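You operate a simulated robot arm through the tools that you are given. There is no shell and no other tool.

You are at the controls of a simulated robot arm. One attempt, no reset.

TASK
Set 25 psi and airbrush the side of the top layer yellow, then switch both machines off.
Fine: the colour is in the cup; raise the holder and let the cake turn.

The check looks at the end state, three seconds after you hand in, the way a careful person would. Anything else that was tipped, shoved, dropped, spilled or broken makes it a failure.

THE ROBOT
A 7-joint arm with a two-finger parallel gripper, fixed in place. Base frame: the origin is on the floor under the middle of its stand, x ahead of it, y to its left, z up; the work surface is at about z = 800. Units: mm, rad, N and s.
It reaches about 1247 mm from its shoulder. Its first joint turns from -2.304 to 2.304 rad. Payload 3.91 kg.
The TCP is the grasp point between the finger pads, 30 mm short of the fingertips. In the tool frame z runs along the fingers and y along their closing line. Largest opening 110 mm; finger width 20, thickness 10; the body of the gripper, 48 by 112 mm, starts 55 mm behind the TCP.
Orientation is that of the tool frame in the base frame, as [roll, pitch, yaw] about the fixed x, y, z axes, in that order (R = Rz(yaw) Ry(pitch) Rx(roll)). With the fingers straight down and closing along the base's y, the tool's x points along the base's -x, its y along +y and its z along -z.

THE INTERFACE
- The arm moves only by the tool arm_command. Its argument "plan" is one flat list of numbers, 6 for each row, row after row: the shift along the tool's x, y, z in units of 50 mm (1.0 is 50 mm), then the turn, a rotation vector about the tool's x, y, z in units of 4 degrees (1.0 is 4 degrees). In form: [dx, dy, dz, rx, ry, rz, dx, dy, dz, rx, ry, rz, ...]. A call has 1 to 20 rows; each row shifts and turns the commanded pose from where the row before left it, along the tool's axes as they then stand. "jaw" is the opening, from 0 (shut) to 1 (fully open), set as the call begins (left out, the last holds). A call with a number of a shift or a turn outside -1 to 1 is refused whole. Each row takes 0.2 s and may step no farther than 50 mm and 0.15 rad from the row before; otherwise, or with a gripper value out of range, the whole call is refused. Where a pose cannot be reached the arm comes as near as it can. A force on the tool above 90 N (or 10 N above the force at the start of the call, whichever is more), or a blocked arm, ends the call early, and 0.2 s more pass. Each finger travels about 108 mm/s and halts on what it meets, pressing with about 23 N; the grip force reading is that of the motor and also rises with nothing between the fingers. The clock runs only during rows and for 0.2 s after the last one: add rows that do not move to give the fingers time. It gives the time, the measured TCP pose, the force on the tool (base axes), the opening and the grip force at its end, in the units of the frame above (readings bear some noise), with the torque about the TCP (base axes, N m) and any sound that the robot's microphone picked up, and new pictures: "pictures" is both (left out), scene, wrist or none.
- Cameras (640 x 400 px; columns grow to the right, rows downward): "scene" is fixed at [399.3, 649.8, 1471.8]; the picture's right is [-0.48, -0.88, 0.00], its down [-0.73, 0.39, -0.56] and it looks along [0.49, -0.27, -0.83] (base axes); focal length 264 px, centre (320, 200). "wrist" rides on the gripper at [72, 17, -103] in the tool frame; the picture's right is [-0.23, 0.97, 0.00], its down [-0.76, -0.18, -0.62] and it looks along [-0.61, -0.14, 0.78] (tool axes); focal length 222 px, centre (320, 200). There is no depth. A picture from a camera that has moved, and an enlarged one, comes with that camera's place and axes in the base frame and with its lens.
- close_up(camera, box): a new picture of the part [left, top, right, bottom] of that camera's present view, enlarged. No time passes.
- hand_in(): hands the job in; it is judged then, once.

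Nothing tells you positions but the pictures and the camera data. Unless the task says otherwise, let go and move clear before handing in.

The tools are called after ">>>" by a JSON object that holds its "name" and its "arguments". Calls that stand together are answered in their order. arm_command: Moves the arm, as the interface text tells. Its arguments: {"type":"object","properties":{"plan":{"type":"array","items":{"type":"number"}},"jaw":{"type":"number"},"pictures":{"type":"string","enum":["both","scene","wrist","none"]}},"required":["plan"]} The other tools are called the same way: close_up (camera, box) takes an enlarged picture of a part of a camera's view; hand_in () hands the job in.

At the start:

```text
clock: 0.0
position: [555.6, 198.1, 1188.2]
tcp_rot: [3.14, 0.001, 3.139]
wrist_force: [1.2, 0.3, 1.2]
torque: [0.05, -0.03, 0.01]
grip_width: 109.8
finger_force: 0.0
```

scene: 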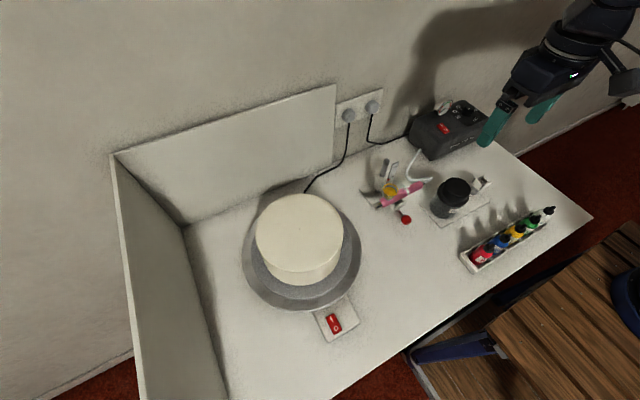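
wrist: 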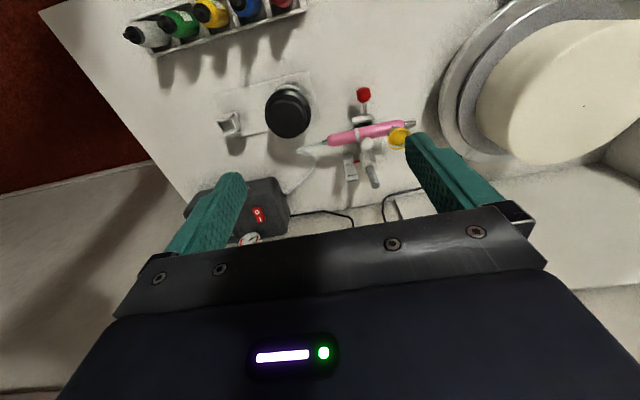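

I see a cake on a turntable with a rocker switch in front, a pink airbrush in a holder, a compressor with a gauge at the far right, and paint bottles. I'll look closer at each part before moving.

>>> {"name": "close_up", "arguments": {"camera": "scene", "box": [360, 80, 520, 240]}}

>>> {"name": "close_up", "arguments": {"camera": "scene", "box": [230, 170, 390, 350]}}

>>> {"name": "close_up", "arguments": {"camera": "wrist", "box": [180, 60, 460, 250]}}

>>> {"name": "close_up", "arguments": {"camera": "scene", "box": [400, 80, 500, 160]}}

```text
2.50 times, centred on (440, 160) of scene
camera zoom: at [399.3, 649.8, 1471.8], right [-0.48, -0.88, 0.0], down [-0.73, 0.39, -0.56], along [0.49, -0.27, -0.83], focal length 660 px, centre (20, 300)
```

zoom: 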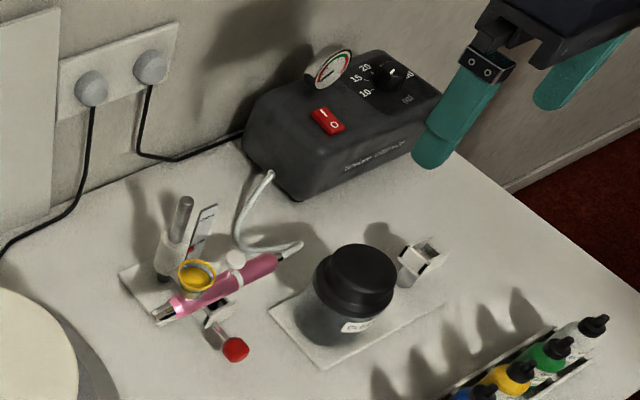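

```text
2.22 times, centred on (310, 260) of scene
camera zoom: at [399.3, 649.8, 1471.8], right [-0.48, -0.88, 0.0], down [-0.73, 0.39, -0.56], along [0.49, -0.27, -0.83], focal length 587 px, centre (342, 67)
```

zoom: 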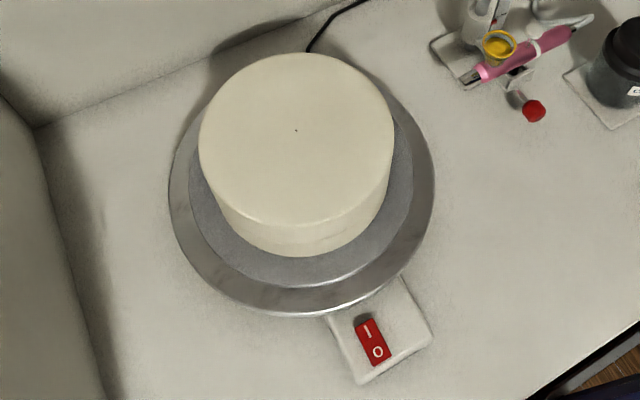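

```text
2.11 times, centred on (320, 155) of wrist
camera zoom: at [482.8, 213.3, 1291.7], right [0.23, 0.97, 0.0], down [0.76, -0.18, 0.62], along [0.61, -0.14, -0.78], focal length 468 px, centre (320, 295)
```

zoom: 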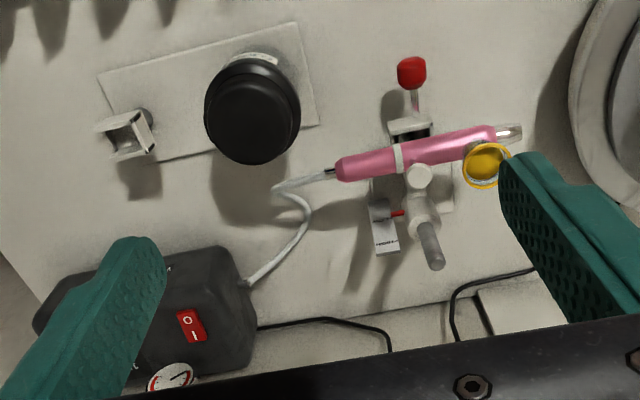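

```text
5.00 times, centred on (450, 120) of scene
camera zoom: at [399.3, 649.8, 1471.8], right [-0.48, -0.88, 0.0], down [-0.73, 0.39, -0.56], along [0.49, -0.27, -0.83], focal length 1320 px, centre (-330, 600)
```

zoom: 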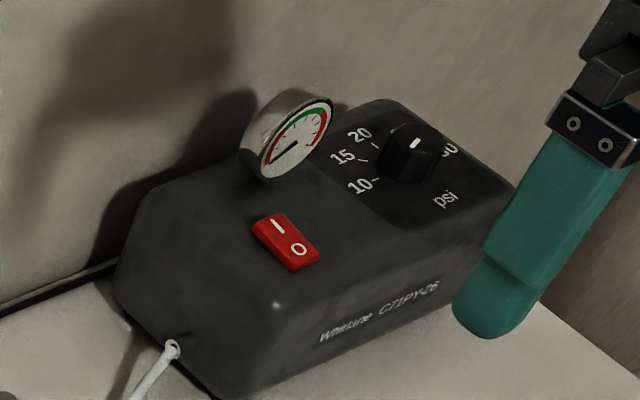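

The airbrush holder sits around (672, 246), the cake around (648, 563), its turntable switch around (474, 569) and the compressor around (800, -120). I'll zoom in further before moving anything.

>>> {"name": "close_up", "arguments": {"camera": "scene", "box": [365, 145, 445, 235]}}

>>> {"name": "close_up", "arguments": {"camera": "wrist", "box": [290, 70, 430, 200]}}

>>> {"name": "close_up", "arguments": {"camera": "scene", "box": [425, 90, 485, 150]}}

>>> {"name": "close_up", "arguments": {"camera": "scene", "box": [250, 220, 350, 300]}}

>>> {"name": "close_up", "arguments": {"camera": "scene", "box": [300, 290, 370, 350]}}

```text
4.44 times, centred on (405, 190) of scene
camera zoom: at [399.3, 649.8, 1471.8], right [-0.48, -0.88, 0.0], down [-0.73, 0.39, -0.56], along [0.49, -0.27, -0.83], focal length 1173 px, centre (-58, 244)
```

zoom: 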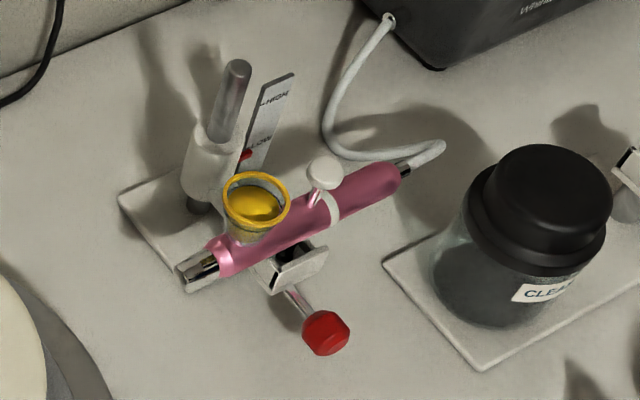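

```text
3.08 times, centred on (360, 135) of wrist
camera zoom: at [482.8, 213.3, 1291.7], right [0.23, 0.97, 0.0], down [0.76, -0.18, 0.62], along [0.61, -0.14, -0.78], focal length 684 px, centre (197, 400)
```

zoom: 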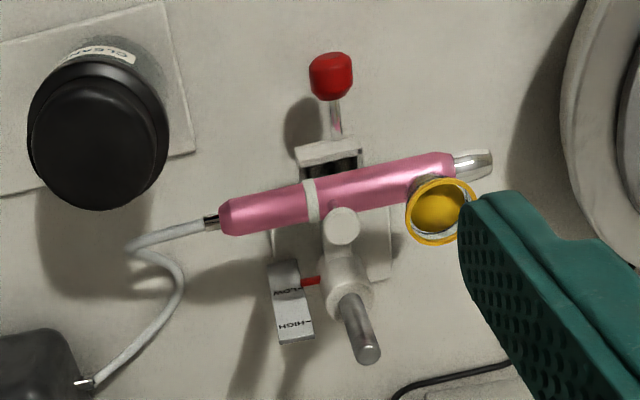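

```text
6.67 times, centred on (455, 120) of scene
camera zoom: at [399.3, 649.8, 1471.8], right [-0.48, -0.88, 0.0], down [-0.73, 0.39, -0.56], along [0.49, -0.27, -0.83], focal length 1760 px, centre (-580, 733)
```

zoom: 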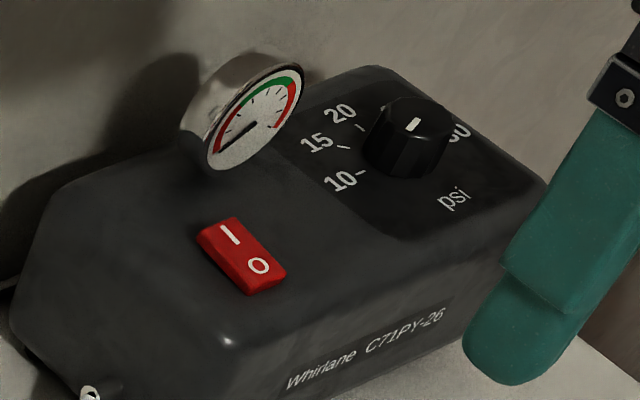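

```text
5.00 times, centred on (300, 260) of scene
camera zoom: at [399.3, 649.8, 1471.8], right [-0.48, -0.88, 0.0], down [-0.73, 0.39, -0.56], along [0.49, -0.27, -0.83], focal length 1320 px, centre (420, -100)
```

zoom: 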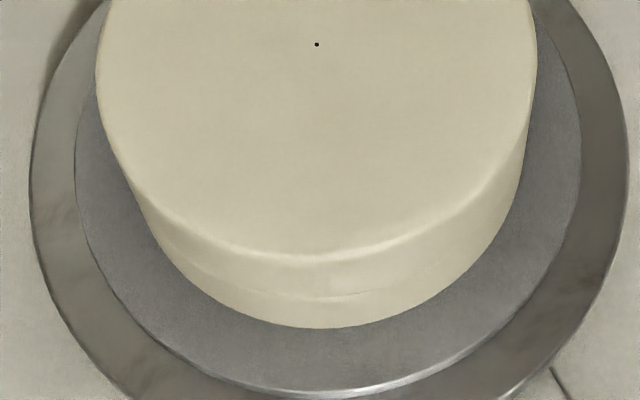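

```text
6.67 times, centred on (335, 320) of scene
camera zoom: at [399.3, 649.8, 1471.8], right [-0.48, -0.88, 0.0], down [-0.73, 0.39, -0.56], along [0.49, -0.27, -0.83], focal length 1760 px, centre (220, -600)
```

zoom: 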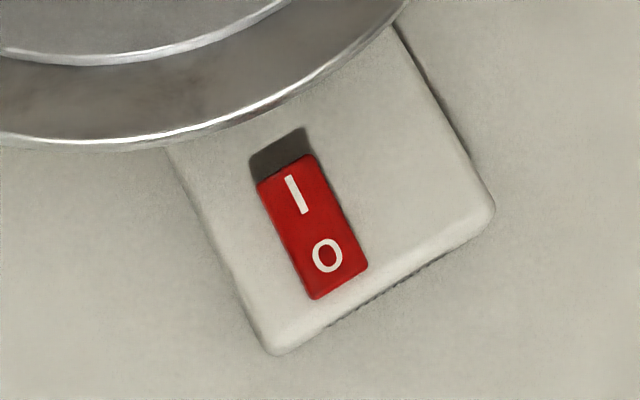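

The holder carriage is on a post with a LOW/HIGH scale and a red handle; the white button on top of the airbrush, at about (660, 255, 929), looks like the trigger. Next I move the wrist camera over the compressor to read the psi dial.

>>> {"name": "arm_command", "arguments": {"plan": [-0.25, -0.8, 0.21, 0, 0, 0, -0.25, -0.8, 0.21, 0, 0, 0, -0.25, -0.8, 0.21, 0, 0, 0, -0.25, -0.8, 0.21, 0, 0, 0, -0.25, -0.8, 0.21, 0, 0, 0, -0.25, -0.8, 0.21, 0, 0, 0, -0.25, -0.8, 0.21, 0, 0, 0, 0, 0, 0, 0, 0, 0], "pictures": "both"}}

```text
clock: 1.8
position: [644.5, -82.5, 1114.9]
tcp_rot: [-3.141, -0.002, 3.14]
wrist_force: [0.2, 0.7, -0.7]
torque: [-0.04, -0.02, 0.01]
grip_width: 110.1
finger_force: 0.0
camera wrist: at [571.2, -66.5, 1218.3], right [0.23, 0.97, 0.0], down [0.76, -0.18, 0.62], along [0.61, -0.14, -0.78], focal length 222 px, centre (320, 200)
```

scene: 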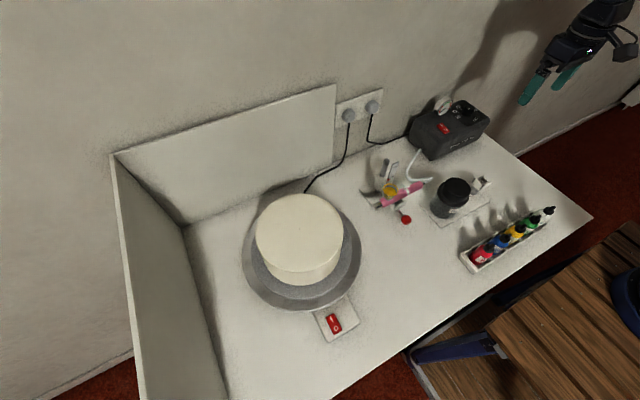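
wrist: 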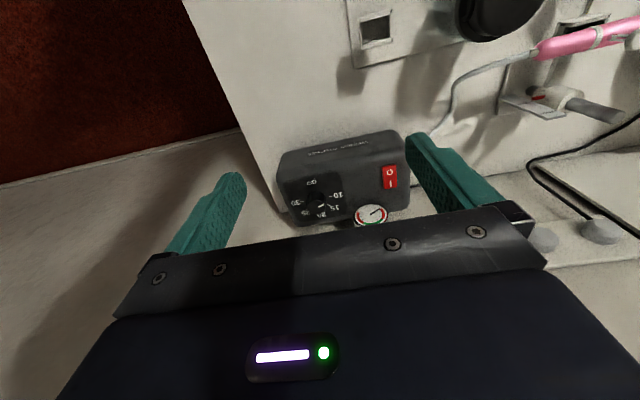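

>>> {"name": "close_up", "arguments": {"camera": "wrist", "box": [270, 125, 420, 235]}}

>>> {"name": "close_up", "arguments": {"camera": "wrist", "box": [280, 165, 350, 230]}}

>>> {"name": "close_up", "arguments": {"camera": "scene", "box": [405, 90, 495, 165]}}

>>> {"name": "close_up", "arguments": {"camera": "scene", "box": [450, 95, 482, 120]}}

>>> {"name": "close_up", "arguments": {"camera": "wrist", "box": [480, 0, 640, 140]}}

```text
3.64 times, centred on (345, 180) of wrist
camera zoom: at [571.2, -66.5, 1218.3], right [0.23, 0.97, 0.0], down [0.76, -0.18, 0.62], along [0.61, -0.14, -0.78], focal length 808 px, centre (229, 273)
```

zoom: 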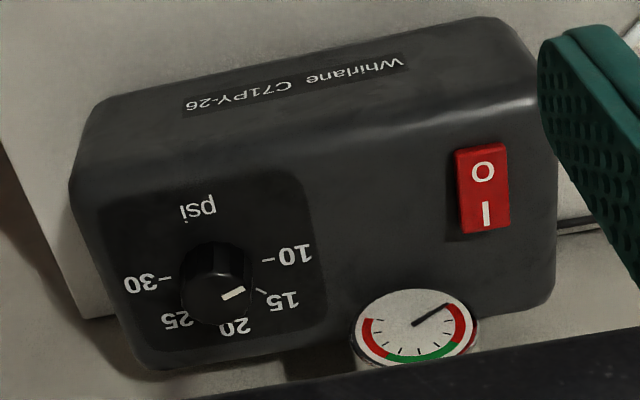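

```text
6.15 times, centred on (315, 198) of wrist
camera zoom: at [571.2, -66.5, 1218.3], right [0.23, 0.97, 0.0], down [0.76, -0.18, 0.62], along [0.61, -0.14, -0.78], focal length 1367 px, centre (351, 215)
```

zoom: 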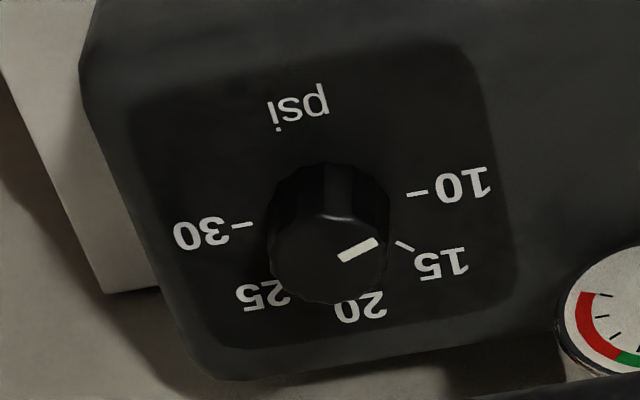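

```text
5.33 times, centred on (450, 128) of scene
camera zoom: at [399.3, 649.8, 1471.8], right [-0.48, -0.88, 0.0], down [-0.73, 0.39, -0.56], along [0.49, -0.27, -0.83], focal length 1408 px, centre (-373, 587)
```

zoom: 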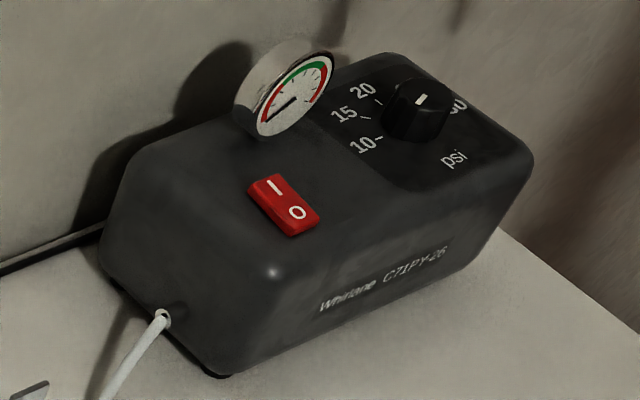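

```text
16.00 times, centred on (466, 108) of scene
camera zoom: at [399.3, 649.8, 1471.8], right [-0.48, -0.88, 0.0], down [-0.73, 0.39, -0.56], along [0.49, -0.27, -0.83], focal length 4224 px, centre (-2016, 1680)
```

zoom: 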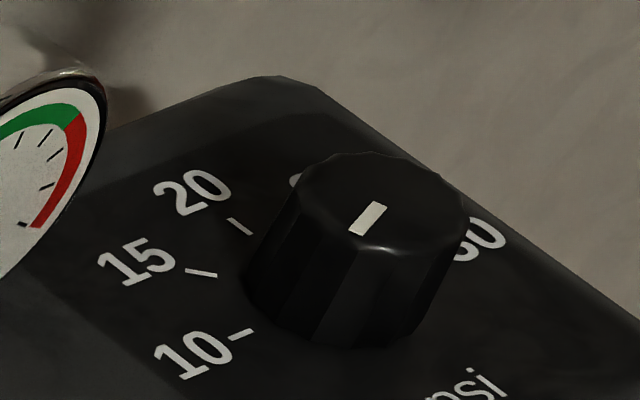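

```text
2.86 times, centred on (560, 70) of wrist
camera zoom: at [571.2, -66.5, 1218.3], right [0.23, 0.97, 0.0], down [0.76, -0.18, 0.62], along [0.61, -0.14, -0.78], focal length 635 px, centre (-366, 571)
```

zoom: 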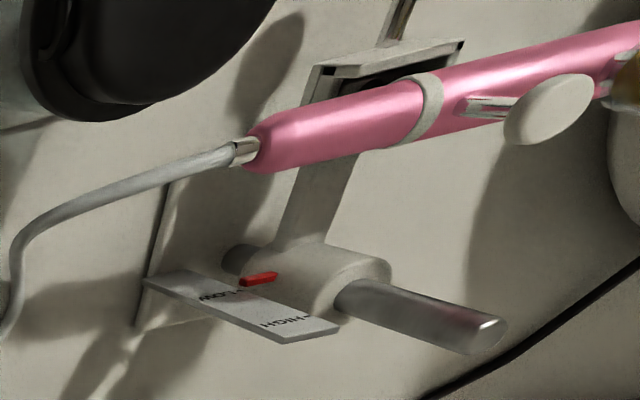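

The dial runs 10–15–20–25–30 clockwise in 45° steps. The pointer now sits a little below 10, and I place the knob top at about (811.5, -130, 926) with a 35 mm diameter. I'll go above it and pre-rotate counter-clockwise so I have room to turn it about 150° clockwise.

>>> {"name": "arm_command", "arguments": {"plan": [-0.835, -0.235, 0.325, 0, 0, 0, -0.835, -0.235, 0.325, 0, 0, 0, -0.835, -0.235, 0.325, 0, 0, 0, -0.835, -0.235, 0.325, 0, 0, 0, 0, 0, 0, 0, 0, -1, 0, 0, 0, 0, 0, -1, 0, 0, 0, 0, 0, -1, 0, 0, 0, 0, 0, -1, 0, 0, 0, 0, 0, -1, 0, 0, 0, 0, 0, -1, 0, 0, 0, 0, 0, -1, 0, 0, 0, 0, 0, -1, 0, 0, 0, 0, 0, -1, 0, 0, 0, 0, 0, -1, 0, 0, 0, 0, 0, -1, 0, 0, 0, 0, 0, -1, 0, 0, 0, 0, 0, -1, 0, 0, 0, 0, 0, -1, 0, 0, 0, 0, 0, -1, 0, 0, 0, 0, 0, -1], "jaw": 0.6, "pictures": "both"}}

```text
clock: 6.0
position: [810.7, -130.5, 1049.6]
tcp_rot: [-3.142, -0.001, -2.023]
wrist_force: [-0.3, -0.9, 0.3]
torque: [0.01, 0.01, 0.0]
grip_width: 65.6
finger_force: 0.0
camera wrist: at [762.9, -188.9, 1153.3], right [-0.78, 0.63, 0.0], down [0.49, 0.61, 0.62], along [0.39, 0.48, -0.78], focal length 222 px, centre (320, 200)
```

scene: 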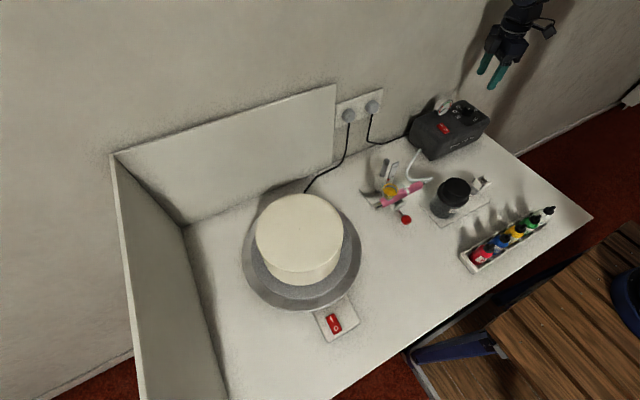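
wrist: 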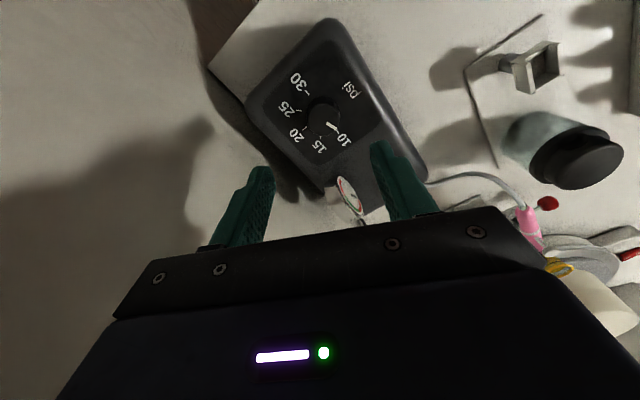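

The arm is above the knob and rotated 64°. I'll zoom in to check the dial from this angle.

>>> {"name": "close_up", "arguments": {"camera": "wrist", "box": [270, 70, 370, 170]}}

```text
4.00 times, centred on (320, 120) of wrist
camera zoom: at [762.9, -188.9, 1153.3], right [-0.78, 0.63, 0.0], down [0.49, 0.61, 0.62], along [0.39, 0.48, -0.78], focal length 888 px, centre (320, 520)
```

zoom: 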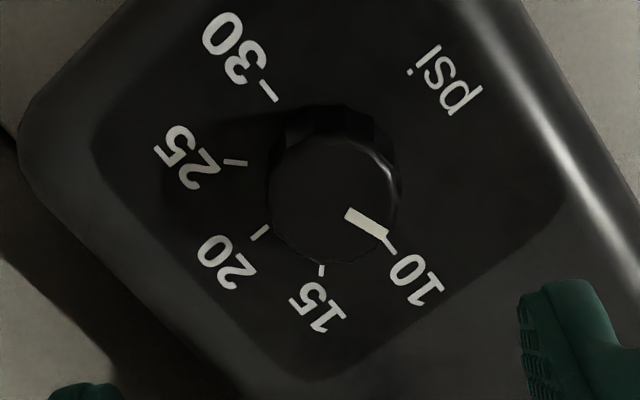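

The pointer is about 17–20° below the 10 mark, so 25 needs roughly 153° clockwise. I'll rotate the last 12°, descend until the fingertips are just above the housing, and then close on the knob.

>>> {"name": "arm_command", "arguments": {"plan": [0, 0, 0, 0, 0, -1, 0, 0, 0, 0, 0, -1, 0, 0, 0, 0, 0, -1, 0, 0, 0.55, 0, 0, 0, 0, 0, 0.55, 0, 0, 0, 0, 0, 0.55, 0, 0, 0, 0, 0, 0.3, 0, 0, 0, 0, 0, 0.2, 0, 0, 0, 0, 0, 0.08, 0, 0, 0, 0, 0, 0, 0, 0, 0], "jaw": 0.6, "pictures": "both"}}

```text
clock: 8.2
position: [810.2, -130.0, 939.5]
tcp_rot: [-3.139, 0.0, -1.816]
wrist_force: [0.4, 0.1, -0.5]
torque: [0.02, -0.01, -0.06]
grip_width: 66.0
finger_force: 0.1
camera wrist: at [775.6, -196.8, 1042.1], right [-0.89, 0.46, 0.0], down [0.36, 0.7, 0.62], along [0.28, 0.55, -0.78], focal length 222 px, centre (320, 200)
```

scene: 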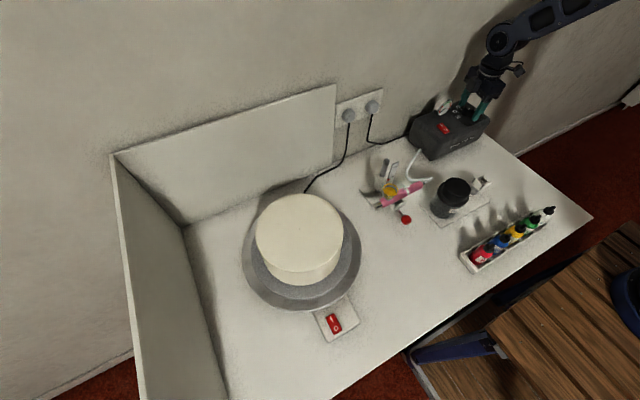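
wrist: 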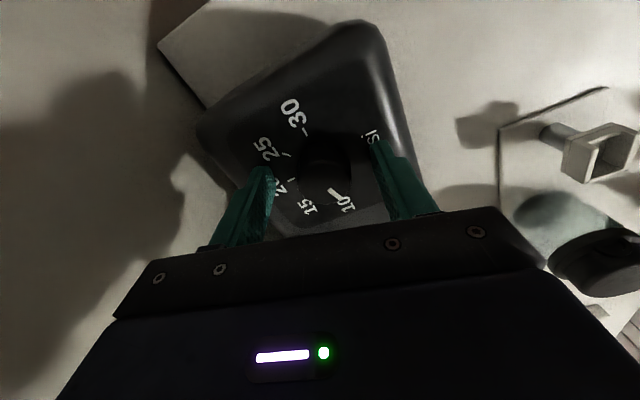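

The fingers straddle the knob, so I'll close them on it.

>>> {"name": "arm_command", "arguments": {"plan": [0, 0, 0, 0, 0, 0, 0, 0, 0, 0, 0, 0, 0, 0, 0, 0, 0, 0], "jaw": 0.0, "pictures": "wrist"}}

```text
clock: 9.0
position: [807.7, -129.1, 938.1]
tcp_rot: [3.141, -0.001, -1.816]
wrist_force: [-30.7, 6.5, 3.6]
torque: [-0.01, 0.98, 0.09]
grip_width: 34.2
finger_force: 45.1
camera wrist: at [774.1, -196.4, 1042.1], right [-0.89, 0.46, 0.0], down [0.36, 0.7, 0.62], along [0.28, 0.55, -0.78], focal length 222 px, centre (320, 200)
```

wrist: 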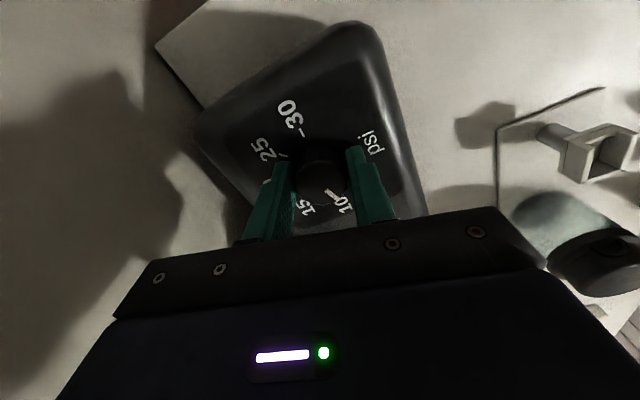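

The grip is on, but a 31 N side load shows my centre is off by about 2.8 mm. I'll shift along the closing line to take out that load before turning.

>>> {"name": "arm_command", "arguments": {"plan": [0, 0.03, 0, 0, 0, 0, 0, 0.026, 0, 0, 0, 0, 0, 0, 0, 0, 0, 0], "jaw": 0.0, "pictures": "none"}}

```text
clock: 9.8
position: [809.6, -128.8, 939.4]
tcp_rot: [-3.14, 0.001, -1.815]
wrist_force: [-3.8, 0.0, -10.6]
torque: [0.04, -0.19, 0.0]
grip_width: 34.5
finger_force: 45.0
```

The side load is gone. I'll start turning clockwise, first 20° to test.

>>> {"name": "arm_command", "arguments": {"plan": [0, 0, 0, 0, 0, 1, 0, 0, 0, 0, 0, 1, 0, 0, 0, 0, 0, 1, 0, 0, 0, 0, 0, 1, 0, 0, 0, 0, 0, 1], "jaw": 0.0, "pictures": "wrist"}}

>>> {"name": "close_up", "arguments": {"camera": "wrist", "box": [260, 80, 400, 220]}}

```text
clock: 11.0
position: [808.4, -129.0, 938.6]
tcp_rot: [3.139, -0.001, -2.164]
wrist_force: [-15.5, 4.6, -8.5]
torque: [0.39, 0.22, 0.03]
grip_width: 34.5
finger_force: 44.5
camera wrist: at [752.6, -180.4, 1042.2], right [-0.68, 0.73, 0.0], down [0.58, 0.53, 0.62], along [0.46, 0.42, -0.78], focal length 222 px, centre (320, 200)
```

wrist: 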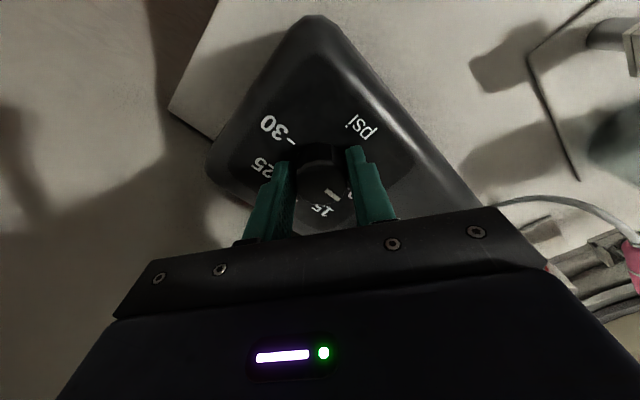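

```text
2.86 times, centred on (330, 150) of wrist
camera zoom: at [752.6, -180.4, 1042.2], right [-0.68, 0.73, 0.0], down [0.58, 0.53, 0.62], along [0.46, 0.42, -0.78], focal length 635 px, centre (291, 343)
```

zoom: 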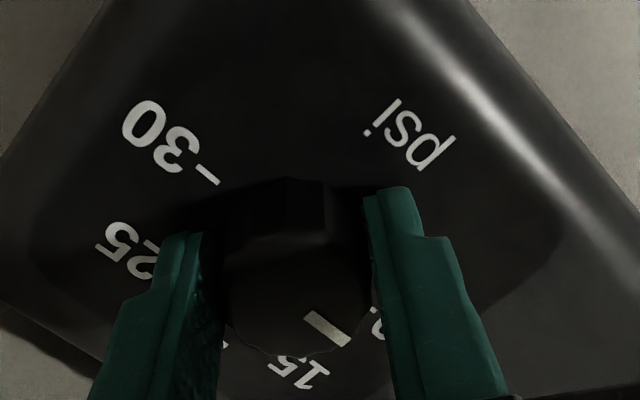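

The knob is turning with the gripper and the housing stays still, so I'll continue.

>>> {"name": "arm_command", "arguments": {"plan": [0, 0, 0, 0, 0, 1, 0, 0, 0, 0, 0, 1, 0, 0, 0, 0, 0, 1, 0, 0, 0, 0, 0, 1, 0, 0, 0, 0, 0, 1, 0, 0, 0, 0, 0, 1, 0, 0, 0, 0, 0, 1, 0, 0, 0, 0, 0, 1, 0, 0, 0, 0, 0, 1, 0, 0, 0, 0, 0, 1], "jaw": 0.0, "pictures": "wrist"}}

```text
clock: 13.2
position: [806.9, -126.9, 937.6]
tcp_rot: [-3.142, -0.003, -2.863]
wrist_force: [-35.0, 24.1, -8.4]
torque: [0.46, 1.62, 0.1]
grip_width: 34.4
finger_force: 45.1
camera wrist: at [732.0, -132.4, 1042.2], right [-0.05, 1.0, 0.0], down [0.78, 0.04, 0.62], along [0.62, 0.03, -0.78], focal length 222 px, centre (320, 200)
```

wrist: 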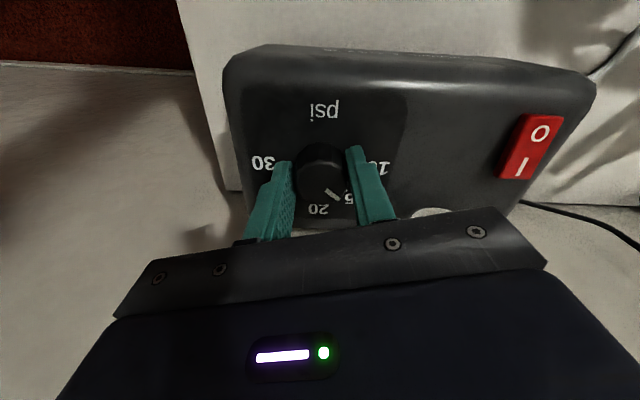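

The knob follows at about 60°, but the side load is growing. I'll re-centre by a few millimetres and check again.

>>> {"name": "arm_command", "arguments": {"plan": [0.025, 0.03, 0, 0, 0, 0, 0.025, 0.03, 0, 0, 0, 0, 0, 0, 0, 0, 0, 0], "jaw": 0.0, "pictures": "none"}}

```text
clock: 14.0
position: [806.5, -127.5, 938.8]
tcp_rot: [-3.14, 0.004, -2.862]
wrist_force: [7.5, 6.4, -16.5]
torque: [0.12, -0.68, 0.02]
grip_width: 34.7
finger_force: 45.3
```

>>> {"name": "arm_command", "arguments": {"plan": [0, 0, 0, 0, 0, 1, 0, 0, 0, 0, 0, 1, 0, 0, 0, 0, 0, 1, 0, 0, 0, 0, 0, 1, 0, 0, 0, 0, 0, 1, 0, 0, 0, 0, 0, 1, 0, 0, 0, 0, 0, 1, 0, 0, 0, 0, 0, 1, 0, 0, 0, 0, 0, 1, 0, 0, 0, 0, 0, 1], "jaw": 0.0, "pictures": "wrist"}}

```text
clock: 16.2
position: [806.2, -125.1, 939.5]
tcp_rot: [-3.141, 0.0, 2.723]
wrist_force: [33.8, 16.3, 5.7]
torque: [0.49, -0.87, 0.09]
grip_width: 34.4
finger_force: 44.7
camera wrist: at [745.8, -81.9, 1042.2], right [0.6, 0.8, 0.0], down [0.62, -0.47, 0.62], along [0.5, -0.38, -0.78], focal length 222 px, centre (320, 200)
```

wrist: 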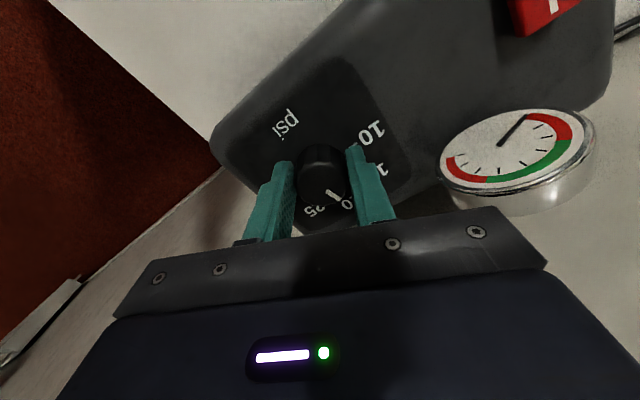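

>>> {"name": "arm_command", "arguments": {"plan": [-0.022, 0.026, 0, 0, 0, 0, -0.021, 0.026, 0, 0, 0, 0, 0, 0, 0, 0, 0, 1, 0, 0, 0, 0, 0, 1, 0, 0, 0, 0, 0, 1, 0, 0, 0, 0, 0, 1, 0, 0, 0, 0, 0, 1, 0, 0, 0, 0, 0, 1], "jaw": 0.0, "pictures": "wrist"}}

>>> {"name": "close_up", "arguments": {"camera": "wrist", "box": [250, 90, 420, 240]}}

>>> {"name": "close_up", "arguments": {"camera": "scene", "box": [425, 80, 505, 150]}}

```text
clock: 18.0
position: [806.2, -124.4, 938.5]
tcp_rot: [-3.141, -0.002, 2.303]
wrist_force: [-26.8, 9.5, 20.2]
torque: [-0.23, 0.44, -0.05]
grip_width: 34.2
finger_force: 44.8
camera wrist: at [770.3, -60.6, 1042.3], right [0.88, 0.48, 0.0], down [0.38, -0.69, 0.62], along [0.3, -0.55, -0.78], focal length 222 px, centre (320, 200)
```

wrist: 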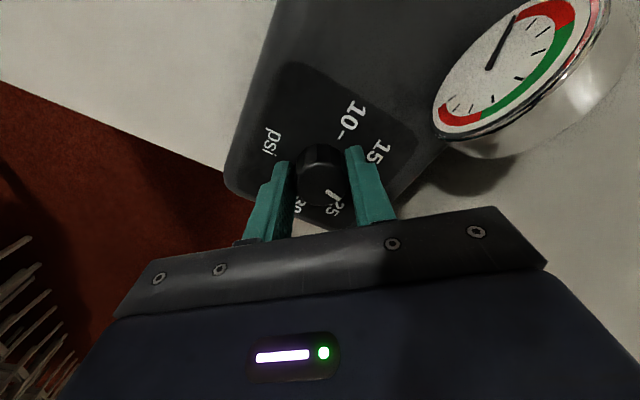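

```text
2.67 times, centred on (335, 165) of wrist
camera zoom: at [770.3, -60.6, 1042.3], right [0.88, 0.48, 0.0], down [0.38, -0.69, 0.62], along [0.3, -0.55, -0.78], focal length 592 px, centre (280, 293)
```

zoom: 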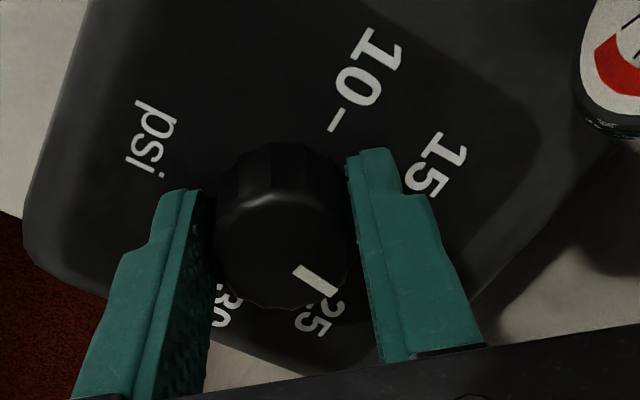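

```text
5.71 times, centred on (465, 115) of scene
camera zoom: at [399.3, 649.8, 1471.8], right [-0.48, -0.88, 0.0], down [-0.73, 0.39, -0.56], along [0.49, -0.27, -0.83], focal length 1509 px, centre (-509, 686)
```

zoom: 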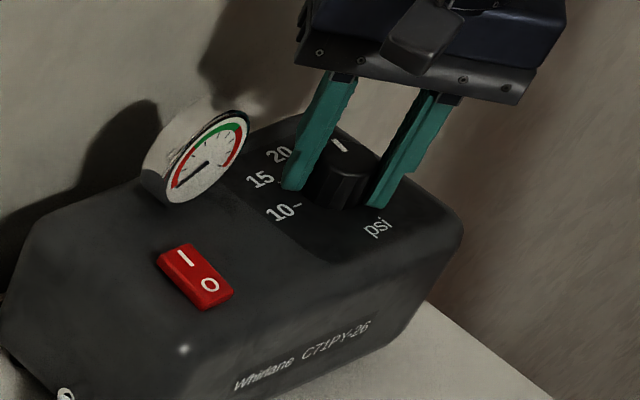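

About 124° turned, and the pointer now reads near 21–22 psi. I'll re-centre, turn another 24°, then check closely.

>>> {"name": "arm_command", "arguments": {"plan": [0.02, -0.012, -0.01, 0, 0, 0, 0.02, -0.012, -0.01, 0, 0, 0, 0, 0, 0, 0, 0, 1, 0, 0, 0, 0, 0, 1, 0, 0, 0, 0, 0, 1, 0, 0, 0, 0, 0, 1, 0, 0, 0, 0, 0, 1, 0, 0, 0, 0, 0, 1, 0, 0, 0, 0, 0, 0], "jaw": 0.0, "pictures": "wrist"}}

>>> {"name": "close_up", "arguments": {"camera": "wrist", "box": [250, 90, 420, 240]}}

>>> {"name": "close_up", "arguments": {"camera": "scene", "box": [450, 95, 482, 120]}}

```text
clock: 20.0
position: [807.9, -124.0, 938.1]
tcp_rot: [3.141, 0.001, 1.883]
wrist_force: [41.1, 0.5, -16.7]
torque: [-0.4, -1.1, 0.13]
grip_width: 34.4
finger_force: 45.4
camera wrist: at [800.7, -50.9, 1042.3], right [1.0, 0.08, 0.0], down [0.07, -0.78, 0.62], along [0.05, -0.62, -0.78], focal length 222 px, centre (320, 200)
```

wrist: 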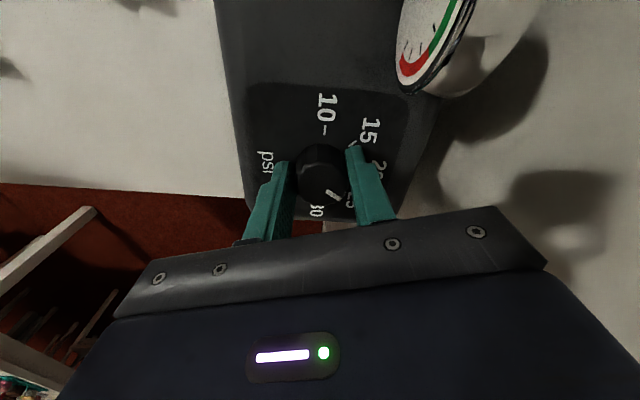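

```text
2.67 times, centred on (335, 165) of wrist
camera zoom: at [800.7, -50.9, 1042.3], right [1.0, 0.08, 0.0], down [0.07, -0.78, 0.62], along [0.05, -0.62, -0.78], focal length 592 px, centre (280, 293)
```

zoom: 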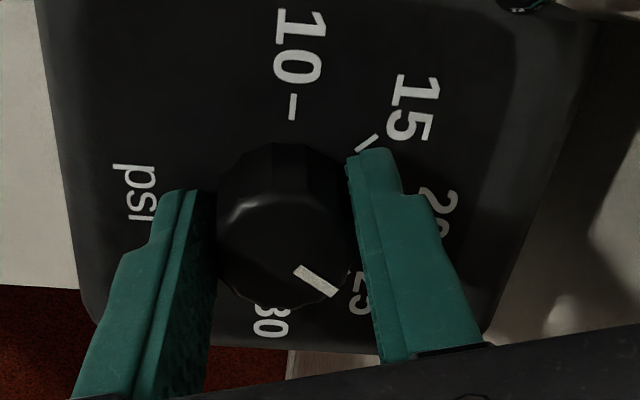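

```text
16.00 times, centred on (466, 108) of scene
camera zoom: at [399.3, 649.8, 1471.8], right [-0.48, -0.88, 0.0], down [-0.73, 0.39, -0.56], along [0.49, -0.27, -0.83], focal length 4224 px, centre (-2016, 1680)
```

zoom: 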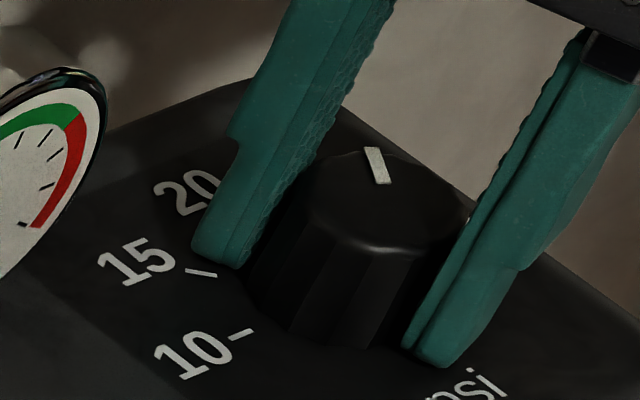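

The pointer now reads about 24 psi (about 125° past the 10 mark). Another 10° after re-centring should reach 25. Then I'll release and check from above.

>>> {"name": "arm_command", "arguments": {"plan": [-0.012, 0.035, 0.01, 0, 0, 0, -0.012, 0.035, 0.005, 0, 0, 0, 0, 0, 0, 0, 0, 1, 0, 0, 0, 0, 0, 1, 0, 0, 0, 0, 0, 0.5, 0, 0, 0, 0, 0, 0], "jaw": 0.0, "pictures": "none"}}

>>> {"name": "close_up", "arguments": {"camera": "scene", "box": [450, 95, 482, 120]}}

>>> {"name": "close_up", "arguments": {"camera": "wrist", "box": [250, 90, 420, 240]}}

```text
clock: 21.4
position: [808.9, -124.1, 940.0]
tcp_rot: [3.141, 0.0, 1.71]
wrist_force: [-16.3, 13.8, 19.6]
torque: [1.11, 0.84, 0.0]
grip_width: 34.4
finger_force: 44.3
```

```text
16.00 times, centred on (466, 108) of scene
camera zoom: at [399.3, 649.8, 1471.8], right [-0.48, -0.88, 0.0], down [-0.73, 0.39, -0.56], along [0.49, -0.27, -0.83], focal length 4224 px, centre (-2016, 1680)
```

zoom: 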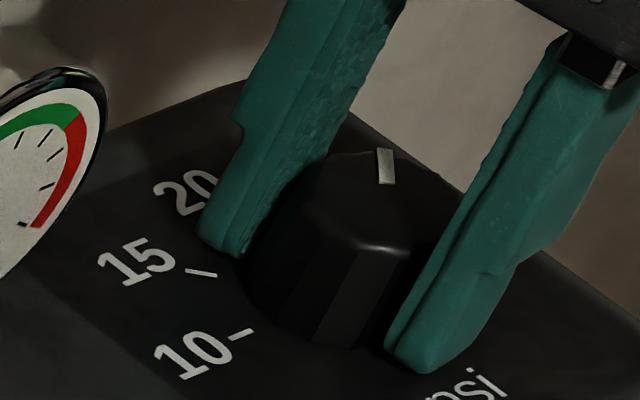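

```text
2.67 times, centred on (335, 165) of wrist
camera zoom: at [814.4, -50.9, 1042.4], right [1.0, -0.09, 0.0], down [-0.07, -0.78, 0.62], along [-0.06, -0.62, -0.78], focal length 592 px, centre (280, 293)
```

zoom: 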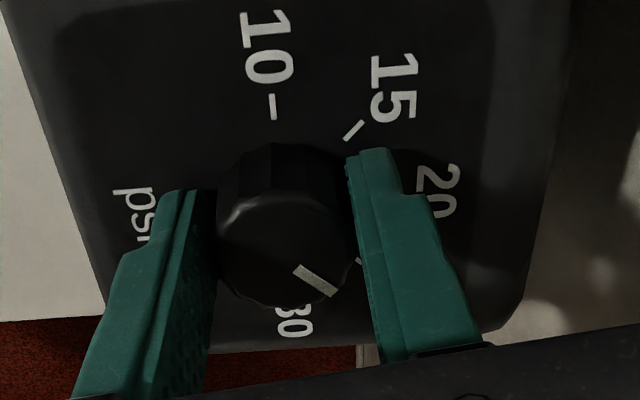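

By line direction the pointer is at about 131–135°, which is roughly 25 psi. I'll release, rise and inspect from above.

>>> {"name": "arm_command", "arguments": {"plan": [0, 0, 0, 0, 0, 0, 0, 0, 0, 0, 0, 0, 0, 0, -0.5, 0, 0, 0, 0, 0, -0.8, 0, 0, 0, 0, 0, -0.8, 0, 0, 0, 0, 0, 0, 0, 0, 0], "jaw": 0.6, "pictures": "wrist"}}

>>> {"name": "close_up", "arguments": {"camera": "scene", "box": [450, 95, 482, 120]}}

>>> {"name": "close_up", "arguments": {"camera": "wrist", "box": [280, 90, 380, 190]}}

```text
clock: 22.8
position: [807.3, -124.0, 1045.4]
tcp_rot: [3.141, -0.001, 1.71]
wrist_force: [-0.1, 0.1, -1.2]
torque: [0.0, -0.02, 0.02]
grip_width: 66.1
finger_force: 0.1
camera wrist: at [813.2, -51.7, 1148.8], right [1.0, -0.09, 0.0], down [-0.07, -0.78, 0.62], along [-0.06, -0.62, -0.78], focal length 222 px, centre (320, 200)
```

wrist: 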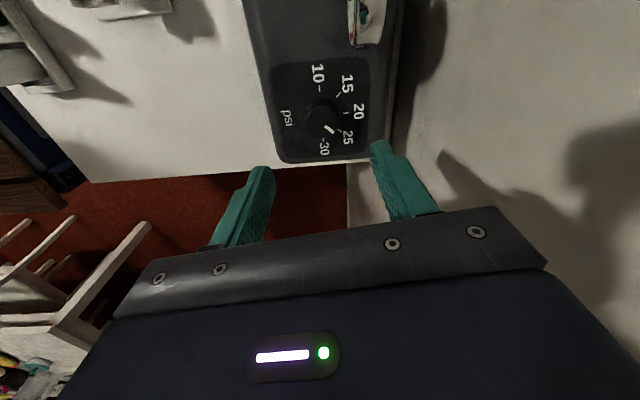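

```text
16.00 times, centred on (466, 108) of scene
camera zoom: at [399.3, 649.8, 1471.8], right [-0.48, -0.88, 0.0], down [-0.73, 0.39, -0.56], along [0.49, -0.27, -0.83], focal length 4224 px, centre (-2016, 1680)
```

zoom: 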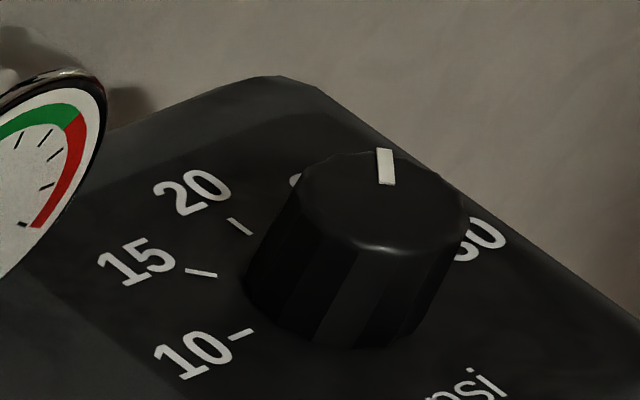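

```text
4.00 times, centred on (330, 140) of wrist
camera zoom: at [813.2, -51.7, 1148.8], right [1.0, -0.09, 0.0], down [-0.07, -0.78, 0.62], along [-0.06, -0.62, -0.78], focal length 888 px, centre (280, 440)
```

zoom: 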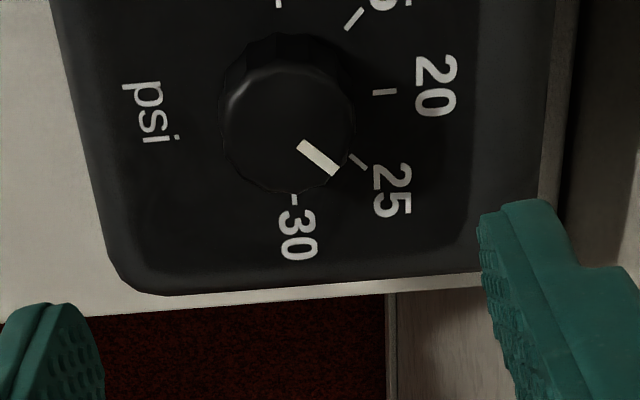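

The pointer is parallel to the 25 tick, so 25 psi is set. I'll rotate back to the neutral yaw with the jaws shut and prepare to press the compressor switch.

>>> {"name": "arm_command", "arguments": {"plan": [0, 0, 0, 0, 0, -1, 0, 0, 0, 0, 0, -1, 0, 0, 0, 0, 0, -1, 0, 0, 0, 0, 0, -1, 0, 0, 0, 0, 0, -1, 0, 0, 0, 0, 0, -1, 0, 0, 0, 0, 0, -1, 0, 0, 0, 0, 0, -1, 0, 0, 0, 0, 0, -1, 0, 0, 0, 0, 0, -1, 0, 0, 0, 0, 0, -1, 0, 0, 0, 0, 0, -1, 0, 0, 0, 0, 0, -1, 0, 0, 0, 0, 0, -1, 0, 0, 0, 0, 0, -1, 0, 0, 0, 0, 0, -1, 0, 0, 0, 0, 0, -1, 0, 0, 0, 0, 0, -1, 0, 0, 0, 0, 0, -1, 0, 0, 0, 0, 0, -1], "jaw": 0.0, "pictures": "none"}}

```text
clock: 27.0
position: [810.1, -125.0, 1043.3]
tcp_rot: [-3.141, 0.001, 3.108]
wrist_force: [-0.8, -0.6, 0.0]
torque: [0.0, 0.0, 0.0]
grip_width: 0.0
finger_force: 22.2
```

>>> {"name": "arm_command", "arguments": {"plan": [0, 0, 0, 0, 0, -0.47, 0.03, 0.83, 0.1, 0, 0, 0, 0.03, 0.83, 0.1, 0, 0, 0, 0.03, 0.83, 0.1, 0, 0, 0, 0, 0, 0, 0, 0, 0], "jaw": 0.0, "pictures": "both"}}

>>> {"name": "close_up", "arguments": {"camera": "scene", "box": [405, 80, 495, 165]}}

>>> {"name": "close_up", "arguments": {"camera": "wrist", "box": [240, 80, 420, 220]}}

```text
clock: 28.2
position: [808.1, 1.2, 1029.6]
tcp_rot: [3.141, 0.0, 3.139]
wrist_force: [0.1, -0.7, 0.0]
torque: [-0.01, -0.01, 0.0]
grip_width: 0.1
finger_force: 23.4
camera wrist: at [733.9, 16.2, 1132.5], right [0.23, 0.97, 0.0], down [0.76, -0.18, 0.62], along [0.61, -0.14, -0.78], focal length 222 px, centre (320, 200)
```

scene: 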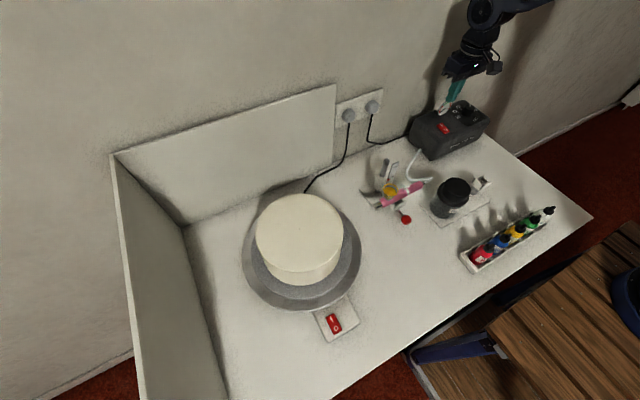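
wrist: 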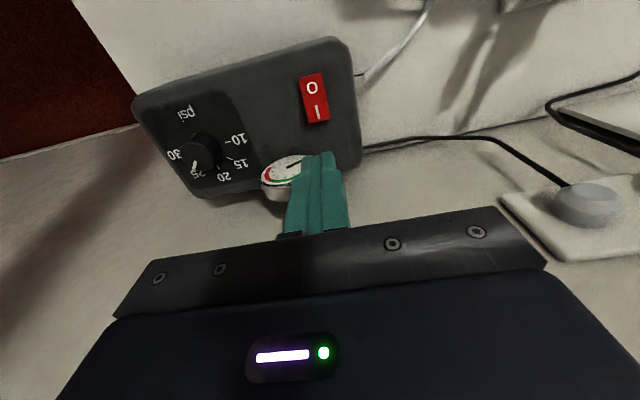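

```text
4.71 times, centred on (450, 122) of scene
camera zoom: at [399.3, 649.8, 1471.8], right [-0.48, -0.88, 0.0], down [-0.73, 0.39, -0.56], along [0.49, -0.27, -0.83], focal length 1242 px, centre (-292, 565)
```

zoom: 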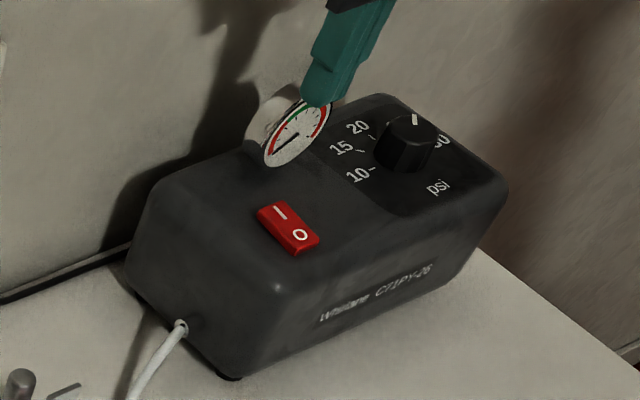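

```text
2.86 times, centred on (330, 150) of wrist
camera zoom: at [733.9, 16.2, 1132.5], right [0.23, 0.97, 0.0], down [0.76, -0.18, 0.62], along [0.61, -0.14, -0.78], focal length 635 px, centre (291, 343)
```

zoom: 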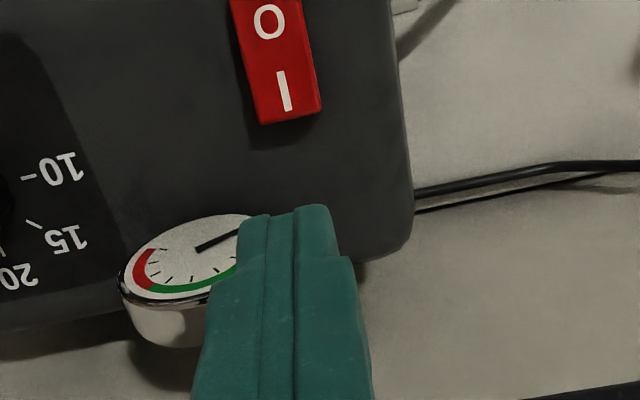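

The switch's I end is at about (800, -1.5, 915). I'll descend above it and then press in small steps while watching the force.

>>> {"name": "arm_command", "arguments": {"plan": [0.12, -0.015, 0.5, 0, 0, 0, 0, 0, 0.5, 0, 0, 0, 0, 0, 0.4, 0, 0, 0, 0, 0, 0.1, 0, 0, 0, 0, 0, 0, 0, 0, 0], "jaw": 0.0, "pictures": "both"}}

>>> {"name": "close_up", "arguments": {"camera": "wrist", "box": [240, 80, 420, 220]}}

>>> {"name": "close_up", "arguments": {"camera": "scene", "box": [410, 90, 490, 160]}}

```text
clock: 29.4
position: [800.2, -0.7, 952.9]
tcp_rot: [-3.141, 0.0, 3.14]
wrist_force: [0.8, 0.8, 0.2]
torque: [0.0, 0.01, 0.0]
grip_width: 0.1
finger_force: 22.2
camera wrist: at [726.7, 15.0, 1056.8], right [0.23, 0.97, 0.0], down [0.76, -0.18, 0.62], along [0.61, -0.14, -0.78], focal length 222 px, centre (320, 200)
```

scene: 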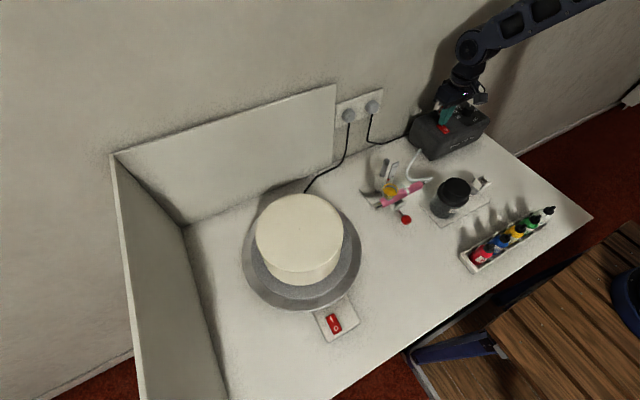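
wrist: 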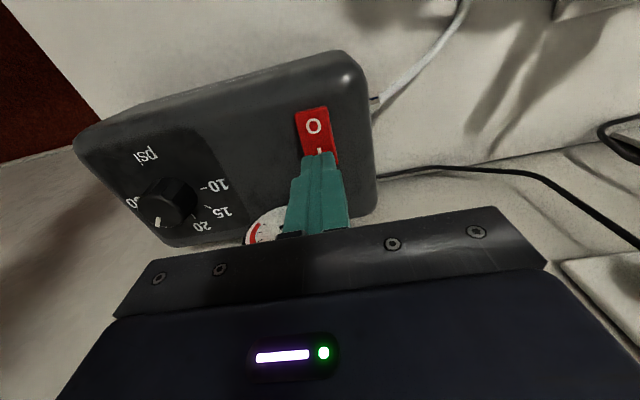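

```text
2.86 times, centred on (330, 150) of wrist
camera zoom: at [726.7, 15.0, 1056.8], right [0.23, 0.97, 0.0], down [0.76, -0.18, 0.62], along [0.61, -0.14, -0.78], focal length 635 px, centre (291, 343)
```

zoom: 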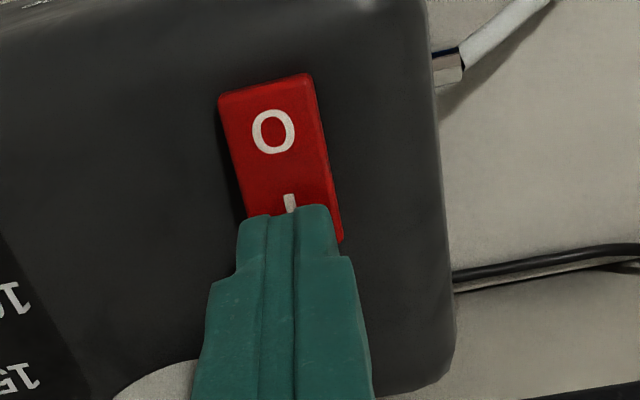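

```text
5.71 times, centred on (450, 125) of scene
camera zoom: at [399.3, 649.8, 1471.8], right [-0.48, -0.88, 0.0], down [-0.73, 0.39, -0.56], along [0.49, -0.27, -0.83], focal length 1509 px, centre (-423, 629)
```

zoom: 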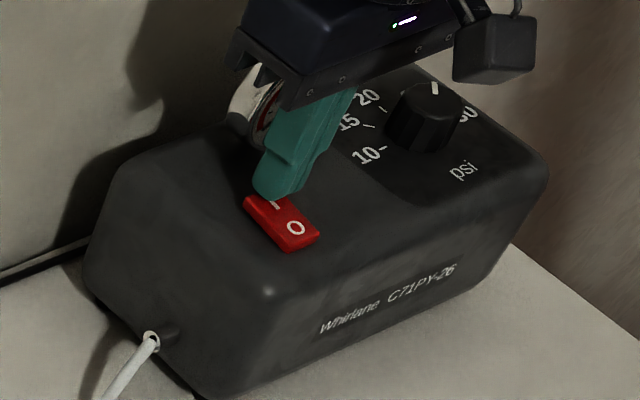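

The finger is aligned over the I end, so I'll press down gradually.

>>> {"name": "arm_command", "arguments": {"plan": [0, 0, 0.06, 0, 0, 0, 0, 0, 0.06, 0, 0, 0, 0, 0, 0.04, 0, 0, 0], "jaw": 0.0, "pictures": "none"}}

```text
clock: 30.2
position: [800.5, 0.4, 946.9]
tcp_rot: [-3.141, 0.003, 3.14]
wrist_force: [8.1, 0.4, 17.4]
torque: [-0.05, -0.05, -0.1]
grip_width: 0.0
finger_force: 22.8
```

>>> {"name": "arm_command", "arguments": {"plan": [0, 0, 0.04, 0, 0, 0, 0, 0, 0.03, 0, 0, 0], "jaw": 0.0, "pictures": "wrist"}}

>>> {"name": "close_up", "arguments": {"camera": "scene", "box": [410, 90, 490, 160]}}

```text
clock: 30.8
position: [799.9, -0.6, 946.6]
tcp_rot: [3.141, 0.009, 3.14]
wrist_force: [7.6, -5.3, 83.7]
torque: [-0.1, 0.55, 0.28]
grip_width: 0.0
finger_force: 23.3
camera wrist: at [725.9, 15.0, 1050.1], right [0.23, 0.97, 0.0], down [0.76, -0.18, 0.63], along [0.61, -0.14, -0.78], focal length 222 px, centre (320, 200)
```

wrist: 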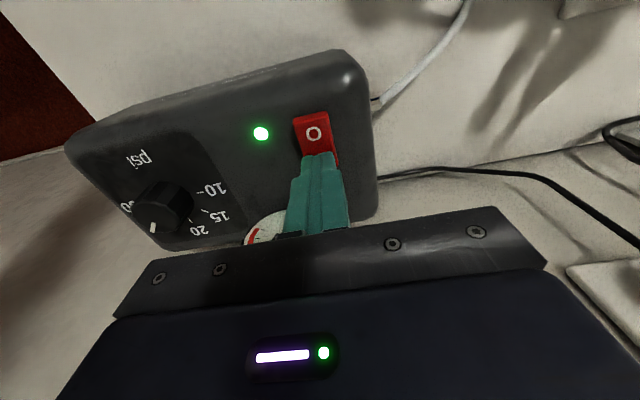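

```text
5.71 times, centred on (450, 125) of scene
camera zoom: at [399.3, 649.8, 1471.8], right [-0.48, -0.88, 0.0], down [-0.73, 0.39, -0.56], along [0.49, -0.27, -0.83], focal length 1509 px, centre (-423, 629)
```

zoom: 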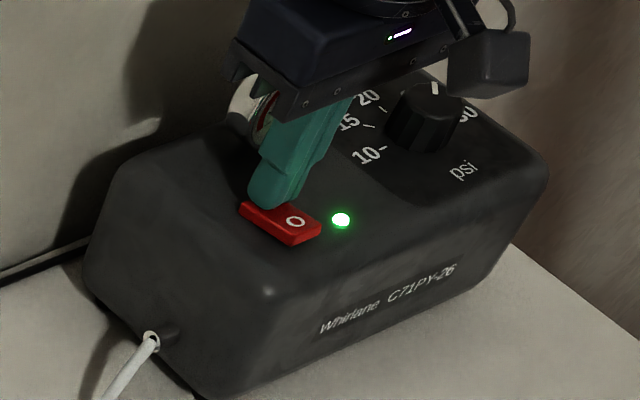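

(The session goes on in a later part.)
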